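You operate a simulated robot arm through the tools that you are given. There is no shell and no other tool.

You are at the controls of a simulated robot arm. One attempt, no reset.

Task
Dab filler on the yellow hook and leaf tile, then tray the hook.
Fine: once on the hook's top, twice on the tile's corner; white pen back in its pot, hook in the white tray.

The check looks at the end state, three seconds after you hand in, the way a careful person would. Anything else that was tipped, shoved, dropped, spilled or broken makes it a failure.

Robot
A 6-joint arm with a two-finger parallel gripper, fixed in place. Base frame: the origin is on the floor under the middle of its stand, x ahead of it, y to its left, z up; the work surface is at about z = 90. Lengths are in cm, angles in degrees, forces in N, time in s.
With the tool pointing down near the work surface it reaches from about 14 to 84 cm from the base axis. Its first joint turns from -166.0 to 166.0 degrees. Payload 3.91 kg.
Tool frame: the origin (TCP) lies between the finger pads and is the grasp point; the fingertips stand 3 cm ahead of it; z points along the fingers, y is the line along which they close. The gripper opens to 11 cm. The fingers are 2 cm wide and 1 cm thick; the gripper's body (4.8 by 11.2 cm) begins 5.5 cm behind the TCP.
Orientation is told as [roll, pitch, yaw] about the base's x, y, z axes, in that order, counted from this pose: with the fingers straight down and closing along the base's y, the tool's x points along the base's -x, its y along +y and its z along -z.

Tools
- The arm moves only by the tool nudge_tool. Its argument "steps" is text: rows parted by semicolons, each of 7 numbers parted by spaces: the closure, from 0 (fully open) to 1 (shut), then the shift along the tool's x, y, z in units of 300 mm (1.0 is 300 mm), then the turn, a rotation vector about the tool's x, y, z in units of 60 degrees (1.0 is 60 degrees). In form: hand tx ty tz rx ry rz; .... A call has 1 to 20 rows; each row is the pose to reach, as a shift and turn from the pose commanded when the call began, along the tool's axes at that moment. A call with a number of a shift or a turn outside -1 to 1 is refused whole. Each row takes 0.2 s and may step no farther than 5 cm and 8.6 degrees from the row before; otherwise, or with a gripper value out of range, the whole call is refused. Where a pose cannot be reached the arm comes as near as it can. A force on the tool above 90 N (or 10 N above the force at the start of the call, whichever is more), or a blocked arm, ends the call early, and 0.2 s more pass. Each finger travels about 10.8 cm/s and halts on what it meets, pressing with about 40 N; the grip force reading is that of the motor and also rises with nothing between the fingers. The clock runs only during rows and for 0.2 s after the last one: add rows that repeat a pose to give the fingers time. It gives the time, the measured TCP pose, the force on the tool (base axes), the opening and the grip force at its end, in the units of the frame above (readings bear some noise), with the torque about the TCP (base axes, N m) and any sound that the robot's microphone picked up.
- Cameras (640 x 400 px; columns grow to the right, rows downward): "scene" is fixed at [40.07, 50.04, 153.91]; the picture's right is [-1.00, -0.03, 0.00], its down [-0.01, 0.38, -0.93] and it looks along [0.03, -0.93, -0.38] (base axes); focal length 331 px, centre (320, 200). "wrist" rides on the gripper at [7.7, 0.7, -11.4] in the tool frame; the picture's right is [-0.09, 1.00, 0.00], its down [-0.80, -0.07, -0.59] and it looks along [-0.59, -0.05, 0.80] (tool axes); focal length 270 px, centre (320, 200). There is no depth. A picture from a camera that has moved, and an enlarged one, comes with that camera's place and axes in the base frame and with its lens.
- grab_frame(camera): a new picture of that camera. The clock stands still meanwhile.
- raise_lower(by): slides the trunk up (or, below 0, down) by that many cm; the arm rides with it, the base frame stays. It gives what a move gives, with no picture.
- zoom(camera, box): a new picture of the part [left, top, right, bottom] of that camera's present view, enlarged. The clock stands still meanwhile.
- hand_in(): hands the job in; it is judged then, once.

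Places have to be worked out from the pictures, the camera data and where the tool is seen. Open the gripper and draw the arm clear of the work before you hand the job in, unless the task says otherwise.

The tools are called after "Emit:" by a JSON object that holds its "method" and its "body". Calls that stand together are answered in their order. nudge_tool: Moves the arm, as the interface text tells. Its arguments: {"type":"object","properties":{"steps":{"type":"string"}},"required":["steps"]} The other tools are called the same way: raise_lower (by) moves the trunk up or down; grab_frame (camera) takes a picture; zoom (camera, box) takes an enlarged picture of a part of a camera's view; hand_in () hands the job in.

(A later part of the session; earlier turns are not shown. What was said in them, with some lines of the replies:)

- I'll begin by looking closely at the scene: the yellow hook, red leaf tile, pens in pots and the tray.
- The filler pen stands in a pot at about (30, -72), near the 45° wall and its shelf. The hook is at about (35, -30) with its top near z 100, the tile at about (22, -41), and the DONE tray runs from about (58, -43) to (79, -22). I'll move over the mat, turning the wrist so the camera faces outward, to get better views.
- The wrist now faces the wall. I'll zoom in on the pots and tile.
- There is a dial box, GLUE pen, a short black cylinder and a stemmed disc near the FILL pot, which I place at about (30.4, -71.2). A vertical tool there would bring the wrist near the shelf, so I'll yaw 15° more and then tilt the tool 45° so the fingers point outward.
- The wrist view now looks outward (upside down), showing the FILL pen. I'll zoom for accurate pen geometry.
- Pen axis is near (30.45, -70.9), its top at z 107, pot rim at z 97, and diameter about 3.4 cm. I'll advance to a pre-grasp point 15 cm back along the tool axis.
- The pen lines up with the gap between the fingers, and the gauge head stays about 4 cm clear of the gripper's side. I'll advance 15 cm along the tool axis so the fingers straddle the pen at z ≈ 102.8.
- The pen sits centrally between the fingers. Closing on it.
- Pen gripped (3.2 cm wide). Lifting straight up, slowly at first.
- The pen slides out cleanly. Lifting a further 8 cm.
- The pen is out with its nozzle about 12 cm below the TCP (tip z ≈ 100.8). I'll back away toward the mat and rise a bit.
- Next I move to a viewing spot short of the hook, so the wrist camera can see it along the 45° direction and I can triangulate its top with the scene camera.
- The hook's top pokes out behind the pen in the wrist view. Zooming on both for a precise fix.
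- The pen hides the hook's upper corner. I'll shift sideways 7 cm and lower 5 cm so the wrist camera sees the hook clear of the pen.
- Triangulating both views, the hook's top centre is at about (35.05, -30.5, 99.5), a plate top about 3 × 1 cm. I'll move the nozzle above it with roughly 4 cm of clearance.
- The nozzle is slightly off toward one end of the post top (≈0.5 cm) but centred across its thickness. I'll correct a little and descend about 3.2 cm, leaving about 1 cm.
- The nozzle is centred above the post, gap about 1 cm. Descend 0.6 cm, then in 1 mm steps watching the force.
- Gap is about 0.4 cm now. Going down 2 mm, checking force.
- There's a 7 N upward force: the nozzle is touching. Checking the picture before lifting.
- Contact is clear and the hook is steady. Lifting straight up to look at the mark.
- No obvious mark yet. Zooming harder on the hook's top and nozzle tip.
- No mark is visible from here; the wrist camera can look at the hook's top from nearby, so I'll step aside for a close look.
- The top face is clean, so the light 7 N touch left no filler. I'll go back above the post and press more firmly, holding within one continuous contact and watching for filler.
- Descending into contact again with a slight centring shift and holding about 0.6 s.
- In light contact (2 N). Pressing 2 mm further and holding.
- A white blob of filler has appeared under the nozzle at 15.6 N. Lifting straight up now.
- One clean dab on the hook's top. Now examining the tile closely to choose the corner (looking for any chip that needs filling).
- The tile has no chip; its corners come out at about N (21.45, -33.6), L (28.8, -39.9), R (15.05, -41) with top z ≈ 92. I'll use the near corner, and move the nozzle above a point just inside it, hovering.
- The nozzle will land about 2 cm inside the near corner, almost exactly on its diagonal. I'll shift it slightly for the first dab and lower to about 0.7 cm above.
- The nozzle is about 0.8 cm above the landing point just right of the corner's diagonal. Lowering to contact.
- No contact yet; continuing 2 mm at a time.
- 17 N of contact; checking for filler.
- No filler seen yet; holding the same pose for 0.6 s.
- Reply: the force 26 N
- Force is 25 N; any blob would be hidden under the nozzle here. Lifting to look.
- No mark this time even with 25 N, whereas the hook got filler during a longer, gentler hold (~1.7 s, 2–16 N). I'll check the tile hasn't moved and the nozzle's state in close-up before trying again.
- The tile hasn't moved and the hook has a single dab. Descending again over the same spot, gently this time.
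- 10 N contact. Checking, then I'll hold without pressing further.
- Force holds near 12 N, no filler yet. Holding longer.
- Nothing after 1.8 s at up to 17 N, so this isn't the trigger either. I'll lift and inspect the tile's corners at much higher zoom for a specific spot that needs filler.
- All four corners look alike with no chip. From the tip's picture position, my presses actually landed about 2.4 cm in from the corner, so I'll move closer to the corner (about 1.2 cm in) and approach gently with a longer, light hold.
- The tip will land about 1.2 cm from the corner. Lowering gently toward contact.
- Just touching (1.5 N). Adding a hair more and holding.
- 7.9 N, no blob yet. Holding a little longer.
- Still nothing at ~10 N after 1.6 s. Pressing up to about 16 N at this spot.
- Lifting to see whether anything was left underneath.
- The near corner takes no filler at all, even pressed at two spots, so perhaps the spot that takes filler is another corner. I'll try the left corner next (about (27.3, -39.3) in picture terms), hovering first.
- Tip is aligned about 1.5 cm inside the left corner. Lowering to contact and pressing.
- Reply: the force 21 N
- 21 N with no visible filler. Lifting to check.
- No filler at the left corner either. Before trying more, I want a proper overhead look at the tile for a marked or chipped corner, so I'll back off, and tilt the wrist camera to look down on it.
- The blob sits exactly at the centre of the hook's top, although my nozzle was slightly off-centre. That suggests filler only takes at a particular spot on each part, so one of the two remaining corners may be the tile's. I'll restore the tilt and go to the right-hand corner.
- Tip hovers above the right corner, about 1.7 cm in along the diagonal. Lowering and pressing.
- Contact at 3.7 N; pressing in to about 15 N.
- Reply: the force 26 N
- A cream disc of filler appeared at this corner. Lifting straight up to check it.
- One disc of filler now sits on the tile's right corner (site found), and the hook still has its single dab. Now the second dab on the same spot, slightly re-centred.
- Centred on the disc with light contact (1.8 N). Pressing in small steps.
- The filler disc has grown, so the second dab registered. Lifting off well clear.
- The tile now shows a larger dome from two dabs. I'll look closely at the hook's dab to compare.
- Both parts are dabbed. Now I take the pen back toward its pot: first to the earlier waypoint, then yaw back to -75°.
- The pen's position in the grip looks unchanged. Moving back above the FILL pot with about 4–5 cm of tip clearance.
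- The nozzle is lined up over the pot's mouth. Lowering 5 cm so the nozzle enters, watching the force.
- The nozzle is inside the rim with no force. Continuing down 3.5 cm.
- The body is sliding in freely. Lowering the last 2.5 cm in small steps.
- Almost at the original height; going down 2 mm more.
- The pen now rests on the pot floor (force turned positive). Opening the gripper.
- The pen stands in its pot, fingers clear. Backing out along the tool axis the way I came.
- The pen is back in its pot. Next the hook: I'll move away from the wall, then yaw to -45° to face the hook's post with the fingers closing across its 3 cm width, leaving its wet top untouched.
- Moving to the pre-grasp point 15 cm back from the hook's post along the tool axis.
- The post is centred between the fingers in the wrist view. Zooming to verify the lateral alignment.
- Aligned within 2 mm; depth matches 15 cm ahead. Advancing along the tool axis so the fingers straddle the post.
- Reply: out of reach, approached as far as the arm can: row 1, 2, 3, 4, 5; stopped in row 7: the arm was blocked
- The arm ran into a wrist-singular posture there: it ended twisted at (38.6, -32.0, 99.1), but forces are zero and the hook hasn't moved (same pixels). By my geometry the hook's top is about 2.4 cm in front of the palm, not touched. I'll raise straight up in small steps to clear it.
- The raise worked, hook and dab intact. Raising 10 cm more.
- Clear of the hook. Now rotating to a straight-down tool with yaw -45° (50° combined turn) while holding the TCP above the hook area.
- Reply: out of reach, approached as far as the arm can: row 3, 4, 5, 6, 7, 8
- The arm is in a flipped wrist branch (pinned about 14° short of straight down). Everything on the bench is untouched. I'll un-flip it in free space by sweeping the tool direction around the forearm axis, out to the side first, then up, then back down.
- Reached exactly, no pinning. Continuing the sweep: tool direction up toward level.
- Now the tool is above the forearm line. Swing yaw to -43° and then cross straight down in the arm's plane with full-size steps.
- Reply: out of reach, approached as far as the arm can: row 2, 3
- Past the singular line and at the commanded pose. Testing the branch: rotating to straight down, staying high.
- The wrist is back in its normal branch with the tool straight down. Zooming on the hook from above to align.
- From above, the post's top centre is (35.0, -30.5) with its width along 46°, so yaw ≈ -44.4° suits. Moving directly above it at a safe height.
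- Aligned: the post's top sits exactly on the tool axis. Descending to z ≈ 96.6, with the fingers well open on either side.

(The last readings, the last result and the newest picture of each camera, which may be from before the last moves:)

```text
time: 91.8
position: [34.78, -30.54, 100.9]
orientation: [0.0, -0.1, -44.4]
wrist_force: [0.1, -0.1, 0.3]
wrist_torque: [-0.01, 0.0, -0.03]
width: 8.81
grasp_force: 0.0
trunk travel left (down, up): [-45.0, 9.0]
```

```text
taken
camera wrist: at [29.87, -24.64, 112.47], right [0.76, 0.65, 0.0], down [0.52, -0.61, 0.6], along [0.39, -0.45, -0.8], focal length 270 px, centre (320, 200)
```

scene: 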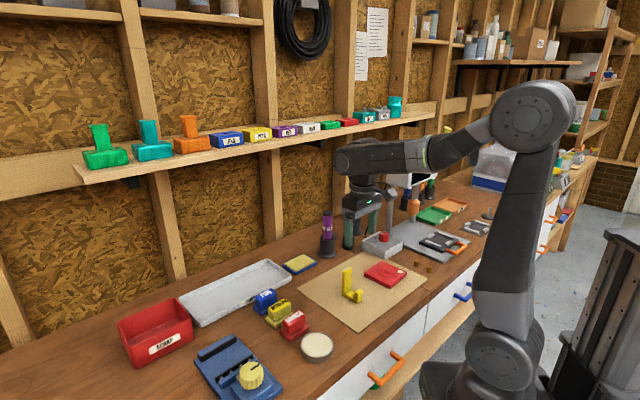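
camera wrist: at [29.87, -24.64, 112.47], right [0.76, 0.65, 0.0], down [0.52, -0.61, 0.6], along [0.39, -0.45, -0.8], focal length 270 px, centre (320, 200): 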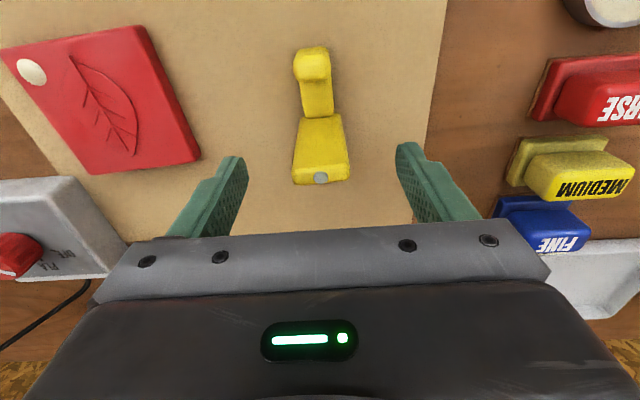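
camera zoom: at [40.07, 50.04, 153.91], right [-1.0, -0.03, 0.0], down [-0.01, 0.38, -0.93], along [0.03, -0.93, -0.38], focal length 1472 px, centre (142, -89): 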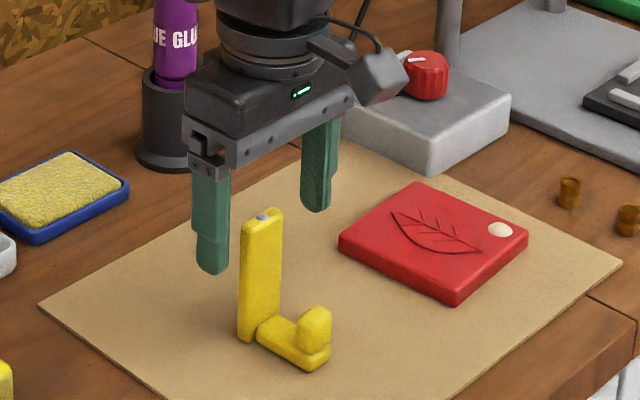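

The fingers straddle the post evenly. Down the final 4.3 cm.

Emit:
{"method": "nudge_tool", "body": {"steps": "0.2 0 0 0.05 0 0 0; 0.2 0 0 0.1 0 0 0; 0.2 0 0 0.143 0 0 0; 0.2 0 0 0.143 0 0 0"}}

Emit:
{"method": "grab_frame", "body": {"camera": "wrist"}}

Emit:
{"method": "zoom", "body": {"camera": "scene", "box": [310, 220, 410, 310]}}

```text
time: 92.8
position: [34.89, -30.4, 96.61]
orientation: [-0.1, -0.1, -44.5]
wrist_force: [0.2, 0.4, 0.6]
wrist_torque: [0.01, -0.03, 0.02]
width: 8.8
grasp_force: 0.0
trunk travel left (down, up): [-45.0, 9.0]
```

```text
taken
camera wrist: at [29.95, -24.59, 108.2], right [0.76, 0.65, 0.0], down [0.52, -0.61, 0.6], along [0.39, -0.45, -0.8], focal length 270 px, centre (320, 200)
```

wrist: 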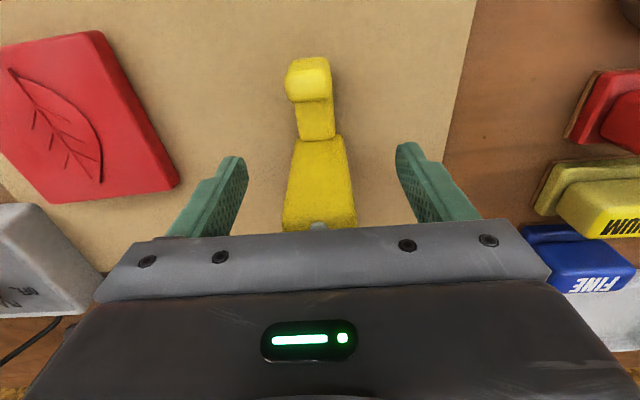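

```text
4.44 times, centred on (360, 265) of scene
camera zoom: at [40.07, 50.04, 153.91], right [-1.0, -0.03, 0.0], down [-0.01, 0.38, -0.93], along [0.03, -0.93, -0.38], focal length 1472 px, centre (142, -89)
```

zoom: 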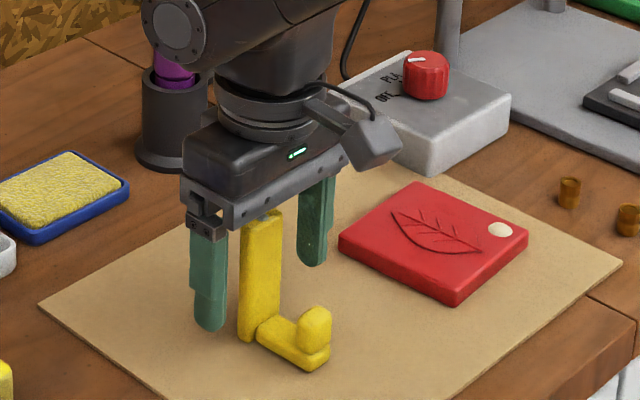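

The post is between the pads and the dab is clear of the palm. Closing the gripper.

Emit:
{"method": "nudge_tool", "body": {"steps": "0.4 0 0 0 0 0 0; 0.6 0 0 0 0 0 0; 0.7 0 0 0 0 0 0; 1 0 0 0 0 0 0; 1 0 0 0 0 0 0; 1 0 0 0 0 0 0"}}

Emit:
{"method": "zoom", "body": {"camera": "scene", "box": [310, 220, 410, 310]}}

Emit:
{"method": "grab_frame", "body": {"camera": "wrist"}}

```text
time: 94.2
position: [34.88, -30.39, 96.67]
orientation: [0.0, 0.0, -44.4]
wrist_force: [0.2, 0.1, 0.1]
wrist_torque: [-0.03, 0.05, 0.01]
width: 3.34
grasp_force: 40.0
trunk travel left (down, up): [-45.0, 9.0]
```

```text
4.44 times, centred on (360, 265) of scene
camera zoom: at [40.07, 50.04, 153.91], right [-1.0, -0.03, 0.0], down [-0.01, 0.38, -0.93], along [0.03, -0.93, -0.38], focal length 1472 px, centre (142, -89)
```

zoom: 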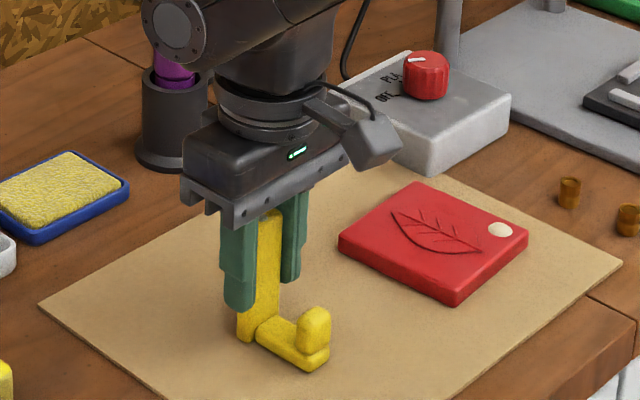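

```text
taken
camera wrist: at [29.94, -24.59, 108.22], right [0.76, 0.65, 0.0], down [0.52, -0.61, 0.6], along [0.39, -0.45, -0.8], focal length 270 px, centre (320, 200)
```

wrist: 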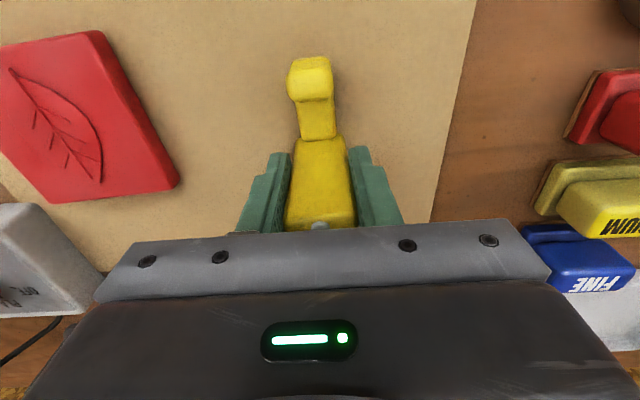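

The hook is gripped (3.34 cm). Lifting it straight up, 2 cm first to verify the hold.

Emit:
{"method": "nudge_tool", "body": {"steps": "1 0 0 -0.02 0 0 0; 1 0 0 -0.0667 0 0 0; 1 0 0 -0.0667 0 0 0"}}

Emit:
{"method": "zoom", "body": {"camera": "scene", "box": [310, 220, 410, 310]}}

```text
time: 95.0
position: [35.01, -30.48, 98.6]
orientation: [0.0, -0.2, -44.4]
wrist_force: [0.1, 0.2, -0.3]
wrist_torque: [0.01, 0.0, -0.02]
width: 3.3
grasp_force: 40.2
trunk travel left (down, up): [-45.0, 9.0]
```

```text
4.44 times, centred on (360, 265) of scene
camera zoom: at [40.07, 50.04, 153.91], right [-1.0, -0.03, 0.0], down [-0.01, 0.38, -0.93], along [0.03, -0.93, -0.38], focal length 1472 px, centre (142, -89)
```

zoom: 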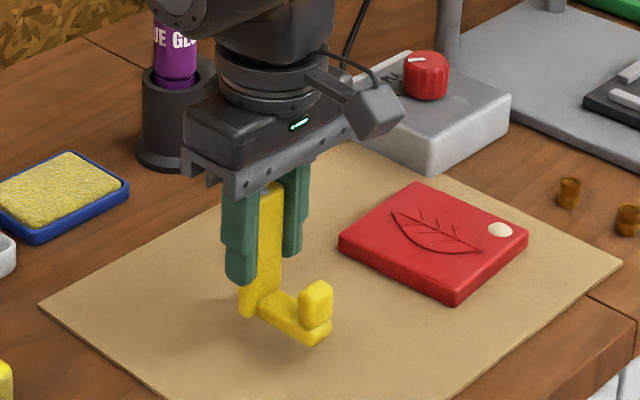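

The hook hangs level from the gripper. Raising to carrying height and taking a look at the tray from there.

Emit:
{"method": "nudge_tool", "body": {"steps": "1 0 0 -0.09 0 0 0; 1 0 0 -0.187 0 0 0; 1 0 0 -0.187 0 0 0"}}

Emit:
{"method": "grab_frame", "body": {"camera": "wrist"}}

Emit:
{"method": "grab_frame", "body": {"camera": "scene"}}

```text
time: 95.8
position: [34.86, -30.55, 104.24]
orientation: [0.1, -0.1, -44.3]
wrist_force: [0.4, -0.3, -0.4]
wrist_torque: [0.0, -0.03, -0.01]
width: 3.34
grasp_force: 39.8
trunk travel left (down, up): [-45.0, 9.0]
```

```text
taken
camera wrist: at [29.89, -24.67, 115.81], right [0.76, 0.65, 0.0], down [0.52, -0.61, 0.6], along [0.39, -0.45, -0.8], focal length 270 px, centre (320, 200)
```

wrist: 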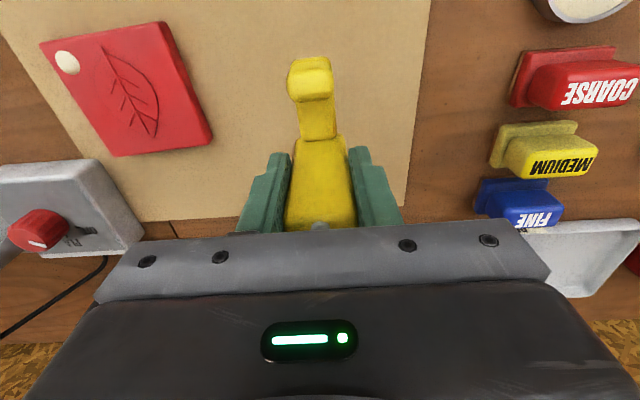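

```text
taken
```

scene: 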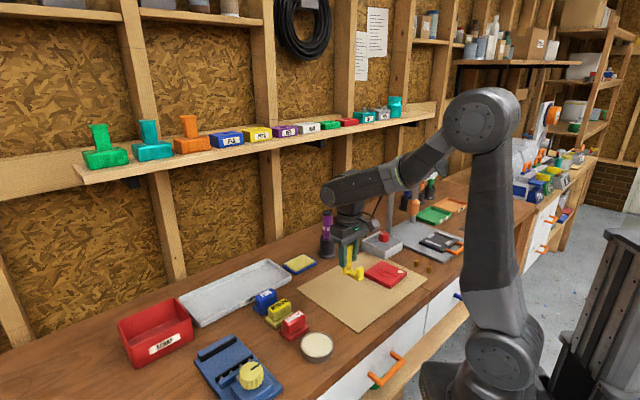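

Carrying the hook halfway toward the tray at this height.

Emit:
{"method": "nudge_tool", "body": {"steps": "1 -0.1046 0.073 0 0 0 0; 1 -0.2092 0.146 0 0 0 0; 1 -0.3138 0.219 0 0 0 0; 1 -0.4184 0.2919 0 0 0 0; 1 -0.4184 0.2919 0 0 0 0"}}

Emit:
{"method": "grab_frame", "body": {"camera": "wrist"}}

Emit:
{"method": "zoom", "body": {"camera": "scene", "box": [170, 100, 430, 340]}}

```text
time: 97.0
position: [49.95, -33.06, 104.36]
orientation: [0.0, -0.2, -44.4]
wrist_force: [0.3, -0.5, -0.1]
wrist_torque: [0.0, -0.01, 0.01]
width: 3.35
grasp_force: 39.8
trunk travel left (down, up): [-45.0, 9.0]
```

```text
taken
camera wrist: at [45.06, -27.1, 115.91], right [0.76, 0.65, 0.0], down [0.52, -0.61, 0.6], along [0.39, -0.45, -0.8], focal length 270 px, centre (320, 200)
```

wrist: 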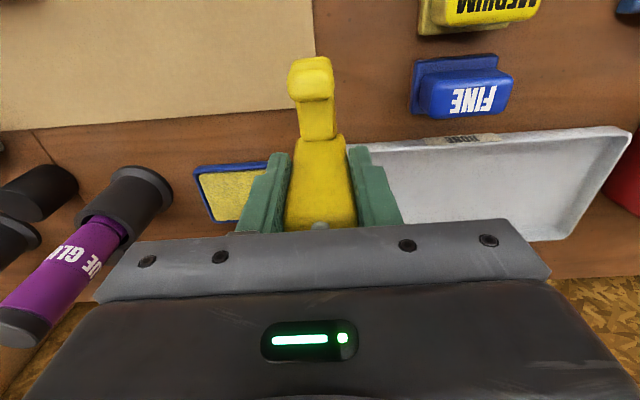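

```text
1.67 times, centred on (300, 220) of scene
camera zoom: at [40.07, 50.04, 153.91], right [-1.0, -0.03, 0.0], down [-0.01, 0.38, -0.93], along [0.03, -0.93, -0.38], focal length 552 px, centre (353, 167)
```

zoom: 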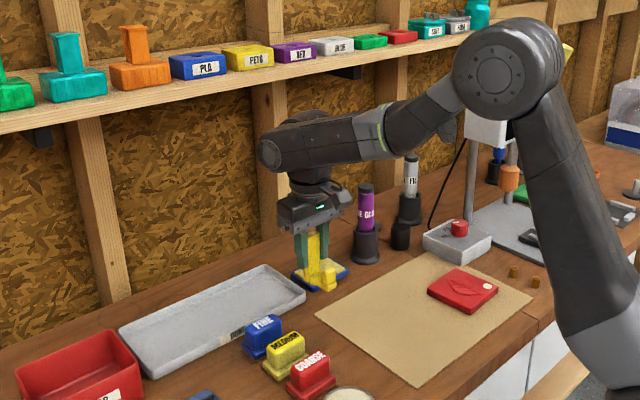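

The tray's rim spans R ≈ 62.5–76.6 and s ≈ 10.5–40 along the wall. The target spot for the post is about (65.05, -35.4), foot toward the robot. Moving above it at the same height (forearm passes below the shelf).

Emit:
{"method": "nudge_tool", "body": {"steps": "1 -0.0827 0.0595 0.0057 0 0 0; 1 -0.1653 0.119 0.0115 0 0 0; 1 -0.248 0.1784 0.0172 0 0 0; 1 -0.3306 0.2379 0.023 0 0 0; 1 -0.4133 0.2974 0.0287 0 0 0; 1 -0.4133 0.2974 0.0287 0 0 0"}}

Emit:
{"method": "grab_frame", "body": {"camera": "wrist"}}

Emit:
{"method": "zoom", "body": {"camera": "scene", "box": [130, 80, 390, 320]}}

```text
time: 98.4
position: [65.01, -35.59, 103.56]
orientation: [-0.1, -0.1, -44.4]
wrist_force: [0.3, 0.8, -0.6]
wrist_torque: [0.02, -0.02, -0.01]
width: 3.33
grasp_force: 40.1
trunk travel left (down, up): [-45.0, 9.0]
```

```text
taken
camera wrist: at [60.07, -29.56, 115.1], right [0.76, 0.65, 0.0], down [0.52, -0.61, 0.6], along [0.39, -0.45, -0.8], focal length 270 px, centre (320, 200)
```

wrist: 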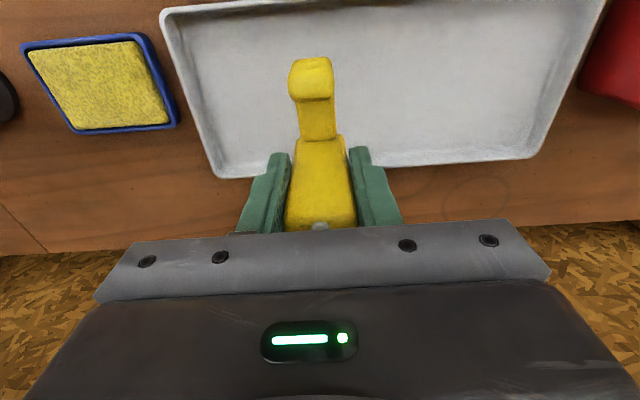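

```text
1.67 times, centred on (260, 200) of scene
camera zoom: at [40.07, 50.04, 153.91], right [-1.0, -0.03, 0.0], down [-0.01, 0.38, -0.93], along [0.03, -0.93, -0.38], focal length 552 px, centre (420, 200)
```

zoom: 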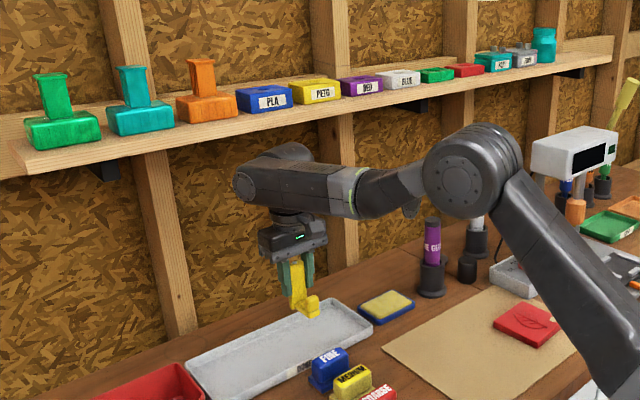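

The hook is over the tray with about 2 cm margin on the near side. Nudging 0.8 cm toward the wall and lowering 5 cm.

Emit:
{"method": "nudge_tool", "body": {"steps": "1 -0.0267 0 0.03 0 0 0; 1 -0.0267 0 0.09 0 0 0; 1 -0.0267 0 0.14 0 0 0; 1 -0.0267 0 0.17 0 0 0; 1 -0.0267 0 0.17 0 0 0"}}

Emit:
{"method": "grab_frame", "body": {"camera": "wrist"}}

Emit:
{"method": "zoom", "body": {"camera": "scene", "box": [180, 180, 340, 300]}}

```text
time: 99.6
position: [65.68, -36.06, 98.53]
orientation: [0.0, -0.1, -44.4]
wrist_force: [-0.4, -0.7, -0.4]
wrist_torque: [0.02, -0.02, 0.01]
width: 3.32
grasp_force: 40.0
trunk travel left (down, up): [-45.0, 9.0]
```

```text
taken
camera wrist: at [60.71, -30.1, 109.92], right [0.76, 0.65, 0.0], down [0.52, -0.61, 0.6], along [0.39, -0.45, -0.8], focal length 270 px, centre (320, 200)
```

wrist: 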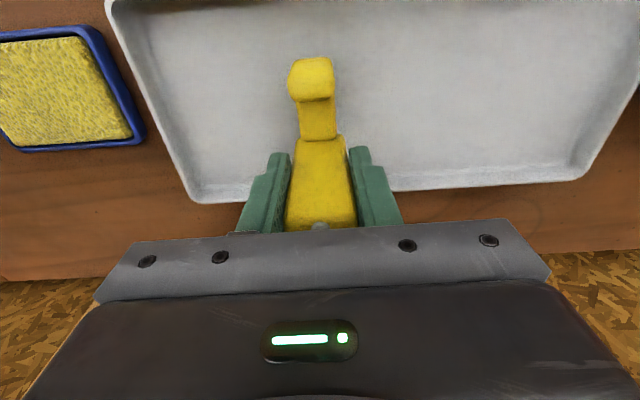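

```text
3.33 times, centred on (260, 240) of scene
camera zoom: at [40.07, 50.04, 153.91], right [-1.0, -0.03, 0.0], down [-0.01, 0.38, -0.93], along [0.03, -0.93, -0.38], focal length 1104 px, centre (520, 67)
```

zoom: 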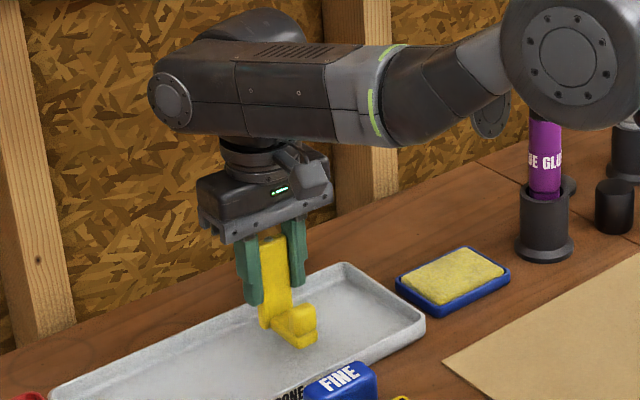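

The hook is just above the tray floor, well inside the walls. Lowering slowly to touch down.

Emit:
{"method": "nudge_tool", "body": {"steps": "1 0 0 0.0133 0 0 0; 1 0 0 0.0267 0 0 0; 1 0 0 0.0333 0 0 0; 1 0 0 0.0333 0 0 0"}}

```text
time: 100.6
position: [65.64, -35.96, 97.36]
orientation: [0.0, 0.0, -44.5]
wrist_force: [-0.6, 0.6, -0.8]
wrist_torque: [-0.01, -0.01, -0.02]
width: 3.33
grasp_force: 39.8
trunk travel left (down, up): [-45.0, 9.0]
```

Emit:
{"method": "nudge_tool", "body": {"steps": "1 0 0 0.0033 0 0 0; 1 0 0 0.0067 0 0 0; 1 0 0 0.0067 0 0 0"}}

```text
time: 101.4
position: [65.64, -35.99, 97.26]
orientation: [0.1, -0.1, -44.4]
wrist_force: [0.8, -0.2, -0.2]
wrist_torque: [0.03, -0.01, -0.01]
width: 3.32
grasp_force: 39.7
trunk travel left (down, up): [-45.0, 9.0]
```

No contact yet; 2 mm more.

Emit:
{"method": "nudge_tool", "body": {"steps": "1 0 0 0.0033 0 0 0; 1 0 0 0.0067 0 0 0; 1 0 0 0.0067 0 0 0"}}

Emit:
{"method": "zoom", "body": {"camera": "scene", "box": [210, 230, 290, 300]}}

```text
time: 102.2
position: [65.71, -35.99, 97.06]
orientation: [0.0, -0.1, -44.4]
wrist_force: [-0.2, -0.4, -0.6]
wrist_torque: [-0.02, 0.02, 0.01]
width: 3.3
grasp_force: 40.5
trunk travel left (down, up): [-45.0, 9.0]
```

```text
5.71 times, centred on (250, 265) of scene
camera zoom: at [40.07, 50.04, 153.91], right [-1.0, -0.03, 0.0], down [-0.01, 0.38, -0.93], along [0.03, -0.93, -0.38], focal length 1893 px, centre (720, -171)
```

zoom: 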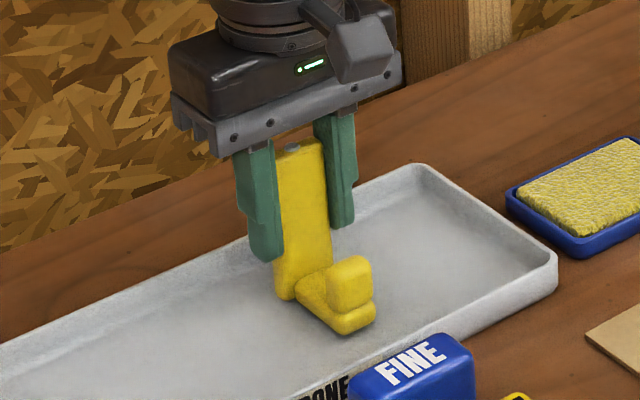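

Still hovering slightly. Another 2–3 mm.

Emit:
{"method": "nudge_tool", "body": {"steps": "1 0 0 0.0033 0 0 0; 1 0 0 0.0067 0 0 0; 1 0 0 0.0067 0 0 0"}}

```text
time: 103.0
position: [65.61, -35.94, 96.69]
orientation: [0.0, -0.1, -44.4]
wrist_force: [-1.1, 0.4, -0.6]
wrist_torque: [0.01, 0.0, 0.02]
width: 3.31
grasp_force: 40.1
trunk travel left (down, up): [-45.0, 9.0]
```

Emit:
{"method": "nudge_tool", "body": {"steps": "1 0 0 0.0033 0 0 0; 1 0 0 0.005 0 0 0; 1 0 0 0.005 0 0 0"}}

```text
time: 103.8
position: [65.6, -36.05, 96.61]
orientation: [-0.1, -0.1, -44.4]
wrist_force: [-0.1, -0.2, 1.4]
wrist_torque: [0.06, 0.06, -0.02]
width: 3.31
grasp_force: 40.1
trunk travel left (down, up): [-45.0, 9.0]
```

Force has turned slightly positive (1.4 N), likely touching down. One more 1 mm step to confirm.

Emit:
{"method": "nudge_tool", "body": {"steps": "1 0 0 0.002 0 0 0; 1 0 0 0.003 0 0 0; 1 0 0 0.003 0 0 0"}}

Emit:
{"method": "zoom", "body": {"camera": "scene", "box": [210, 230, 290, 300]}}

```text
time: 104.6
position: [65.6, -35.99, 96.66]
orientation: [0.0, -0.2, -44.4]
wrist_force: [1.2, -0.7, 8.7]
wrist_torque: [0.19, 0.21, 0.01]
width: 3.32
grasp_force: 40.1
trunk travel left (down, up): [-45.0, 9.0]
```

```text
5.71 times, centred on (250, 265) of scene
camera zoom: at [40.07, 50.04, 153.91], right [-1.0, -0.03, 0.0], down [-0.01, 0.38, -0.93], along [0.03, -0.93, -0.38], focal length 1893 px, centre (720, -171)
```

zoom: 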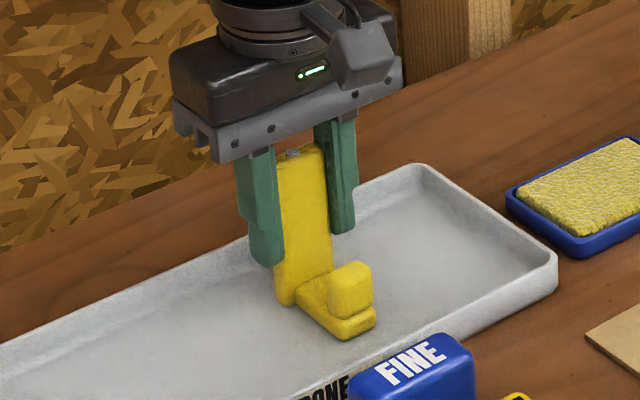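

The hook stands on the tray floor (8.7 N). Easing off 1 mm, then opening the fingers.

Emit:
{"method": "nudge_tool", "body": {"steps": "1 0 0 -0.003 0 0 0; 1 0 0 -0.003 0 0 0; 0.68 0 0 -0.003 0 0 0; 0.62 0 0 -0.003 0 0 0; 0.5 0 0 -0.003 0 0 0; 0.4 0 0 -0.003 0 0 0; 0.4 0 0 -0.003 0 0 0"}}

Emit:
{"method": "zoom", "body": {"camera": "scene", "box": [210, 230, 290, 300]}}

Emit:
{"method": "grab_frame", "body": {"camera": "wrist"}}

```text
time: 106.2
position: [65.63, -35.99, 96.74]
orientation: [0.0, -0.1, -44.5]
wrist_force: [0.4, -0.3, 0.1]
wrist_torque: [0.01, -0.03, 0.01]
width: 6.59
grasp_force: 0.1
trunk travel left (down, up): [-45.0, 9.0]
```

```text
5.71 times, centred on (250, 265) of scene
camera zoom: at [40.07, 50.04, 153.91], right [-1.0, -0.03, 0.0], down [-0.01, 0.38, -0.93], along [0.03, -0.93, -0.38], focal length 1893 px, centre (720, -171)
```

zoom: 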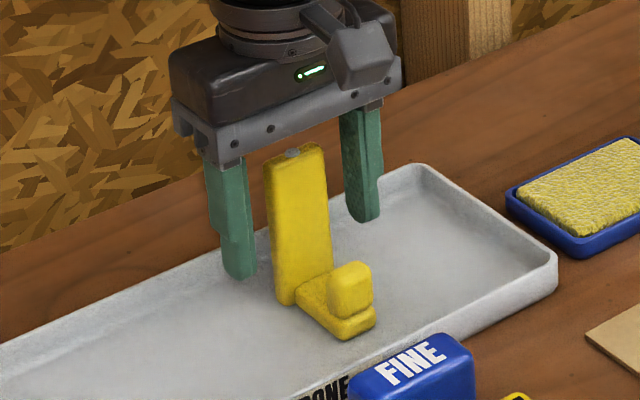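

```text
taken
camera wrist: at [60.69, -30.05, 108.19], right [0.76, 0.65, 0.0], down [0.52, -0.61, 0.6], along [0.39, -0.45, -0.8], focal length 270 px, centre (320, 200)
```

wrist: 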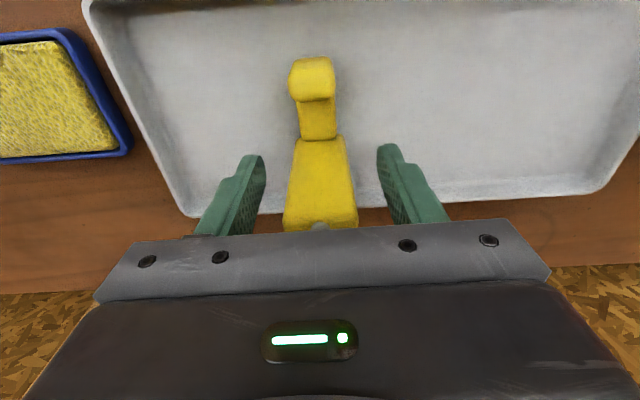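

The hook stands freely in the tray with its dab intact. Raising straight up to clear its top, keeping the forearm below the shelf.

Emit:
{"method": "nudge_tool", "body": {"steps": "0.4 0 0 -0.07 0 0 0; 0.4 0 0 -0.15 0 0 0; 0.4 0 0 -0.22 0 0 0; 0.4 0 0 -0.243 0 0 0; 0.4 0 0 -0.243 0 0 0"}}

Emit:
{"method": "zoom", "body": {"camera": "scene", "box": [180, 120, 340, 300]}}

```text
time: 107.4
position: [65.63, -35.93, 103.98]
orientation: [0.0, -0.1, -44.3]
wrist_force: [0.6, 0.3, -0.7]
wrist_torque: [-0.01, 0.01, -0.03]
width: 6.6
grasp_force: 0.1
trunk travel left (down, up): [-45.0, 9.0]
```

```text
2.22 times, centred on (260, 210) of scene
camera zoom: at [40.07, 50.04, 153.91], right [-1.0, -0.03, 0.0], down [-0.01, 0.38, -0.93], along [0.03, -0.93, -0.38], focal length 736 px, centre (453, 178)
```

zoom: 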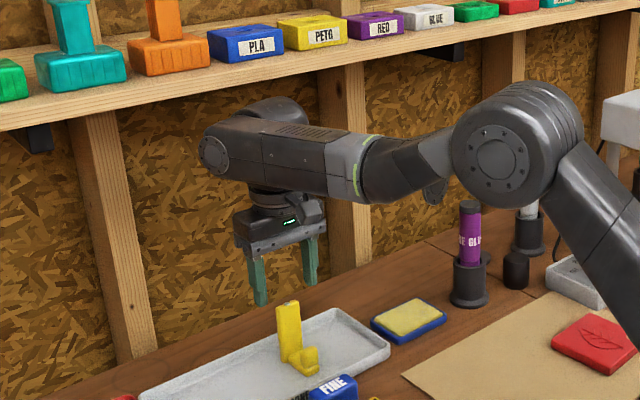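

Fingers are above the hook. Backing away from the wall over the bench, rising as I go.

Emit:
{"method": "nudge_tool", "body": {"steps": "0.4 0.1161 -0.0212 0 0 0 0; 0.4 0.2322 -0.0423 -0.01 0 0 0; 0.4 0.3484 -0.0635 -0.06 0 0 0; 0.4 0.4645 -0.0847 -0.12 0 0 0; 0.4 0.5806 -0.1058 -0.19 0 0 0; 0.4 0.6967 -0.127 -0.26 0 0 0; 0.4 0.6967 -0.127 -0.26 0 0 0"}}

Emit:
{"method": "grab_frame", "body": {"camera": "scene"}}

Emit:
{"method": "grab_frame", "body": {"camera": "wrist"}}

```text
time: 109.0
position: [47.91, -24.09, 111.73]
orientation: [0.0, 0.0, -44.4]
wrist_force: [0.0, -1.0, 0.7]
wrist_torque: [0.01, 0.0, 0.01]
width: 6.6
grasp_force: 0.1
trunk travel left (down, up): [-45.0, 9.0]
```

```text
taken
```

scene: 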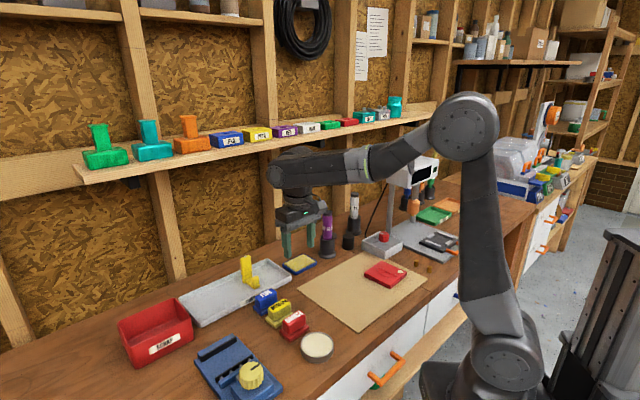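

```text
taken
camera wrist: at [42.92, -18.12, 123.32], right [0.76, 0.65, 0.0], down [0.52, -0.61, 0.6], along [0.39, -0.45, -0.8], focal length 270 px, centre (320, 200)
```

wrist: 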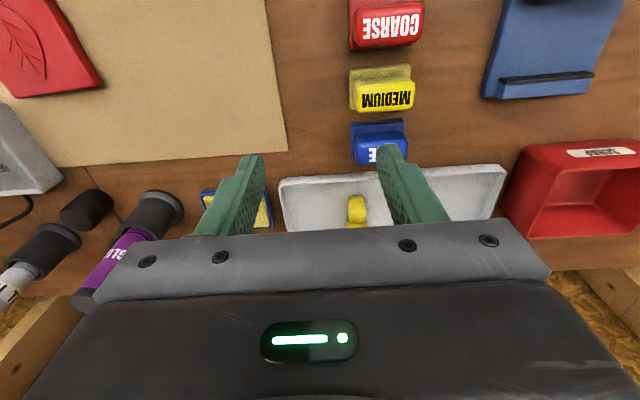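

Everything looks in order. Moving the arm up and back clear of the work with the gripper opened.

Emit:
{"method": "nudge_tool", "body": {"steps": "0.3 0.0873 -0.0927 -0.0738 0 0 0; 0.2 0.1747 -0.1853 -0.1477 0 0 0; 0.1 0.262 -0.278 -0.2215 0 0 0; 0 0.3493 -0.3707 -0.2953 0 0 0; 0 0.4367 -0.4633 -0.3692 0 0 0; 0 0.524 -0.556 -0.443 0 0 0; 0 0.524 -0.556 -0.443 0 0 0"}}

Emit:
{"method": "grab_frame", "body": {"camera": "scene"}}

Emit:
{"method": "zoom", "body": {"camera": "scene", "box": [220, 240, 320, 320]}}

Emit:
{"method": "zoom", "body": {"camera": "scene", "box": [310, 180, 450, 300]}}

```text
time: 110.6
position: [24.89, -24.94, 124.85]
orientation: [0.0, 0.0, -44.4]
wrist_force: [0.4, -0.8, -0.3]
wrist_torque: [0.0, -0.01, 0.02]
width: 11.0
grasp_force: 0.0
trunk travel left (down, up): [-45.0, 9.0]
```

```text
taken
```

scene: 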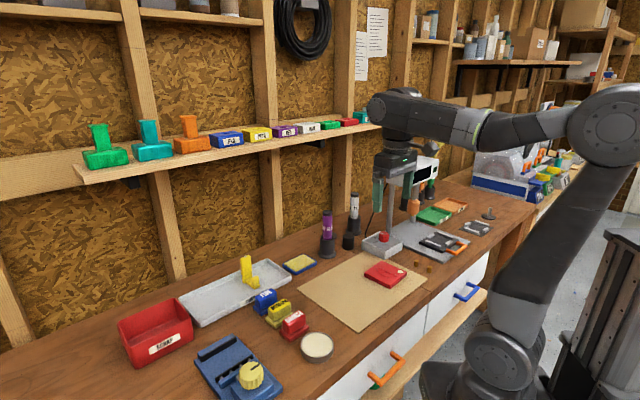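

```text
5.00 times, centred on (270, 280) of scene
camera zoom: at [40.07, 50.04, 153.91], right [-1.0, -0.03, 0.0], down [-0.01, 0.38, -0.93], along [0.03, -0.93, -0.38], focal length 1657 px, centre (570, -200)
```

zoom: 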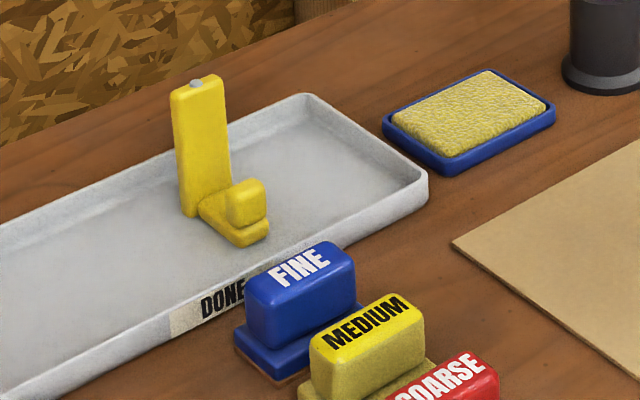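

```text
3.33 times, centred on (380, 240) of scene
camera zoom: at [40.07, 50.04, 153.91], right [-1.0, -0.03, 0.0], down [-0.01, 0.38, -0.93], along [0.03, -0.93, -0.38], focal length 1104 px, centre (120, 67)
```

zoom: 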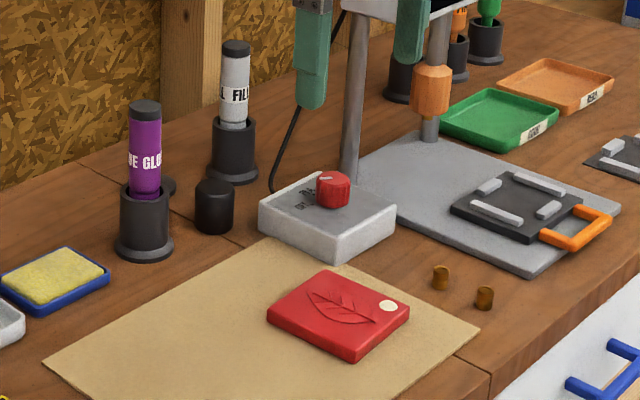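

Final state: one dab on the hook's top, and the hook is standing in the white DONE tray. The tile's corner has its double dab, the FILL pen is upright in its pot, nothing else has moved, and the gripper is open and clear. Handing in.

Emit:
{"method": "hand_in", "body": {}}

```text
The job is handed in.
```

I handed the job in with both parts dabbed, the white FILL pen back in its pot and the hook standing in the white DONE tray. The hand-in was accepted, but no result has come back yet.

- **Hook:** It has one dab in the centre of its top. A first 7 N touch left no mark, so I pressed again to about 16 N and filler appeared.
- **Tile:** It has two dabs on one corner. Filler only took at one corner: presses of up to 25 N at two others left no mark. I put both dabs there, and the blob grew visibly on the second press.
- **Pen:** It is upright in its original pot, at the same height as before.
- **Tray:** The hook stands upright inside the tray, and its dab looked intact in the last picture.

On the first approach to the hook, the arm twisted out of its planned pose and ended up close above it. Force readings stayed at zero and the hook had not moved. I backed off, freed the wrist in open space and picked the hook up from straight above instead.

In the final pictures nothing else on the bench looked tipped or moved. The gripper is open and the arm is clear of the work.
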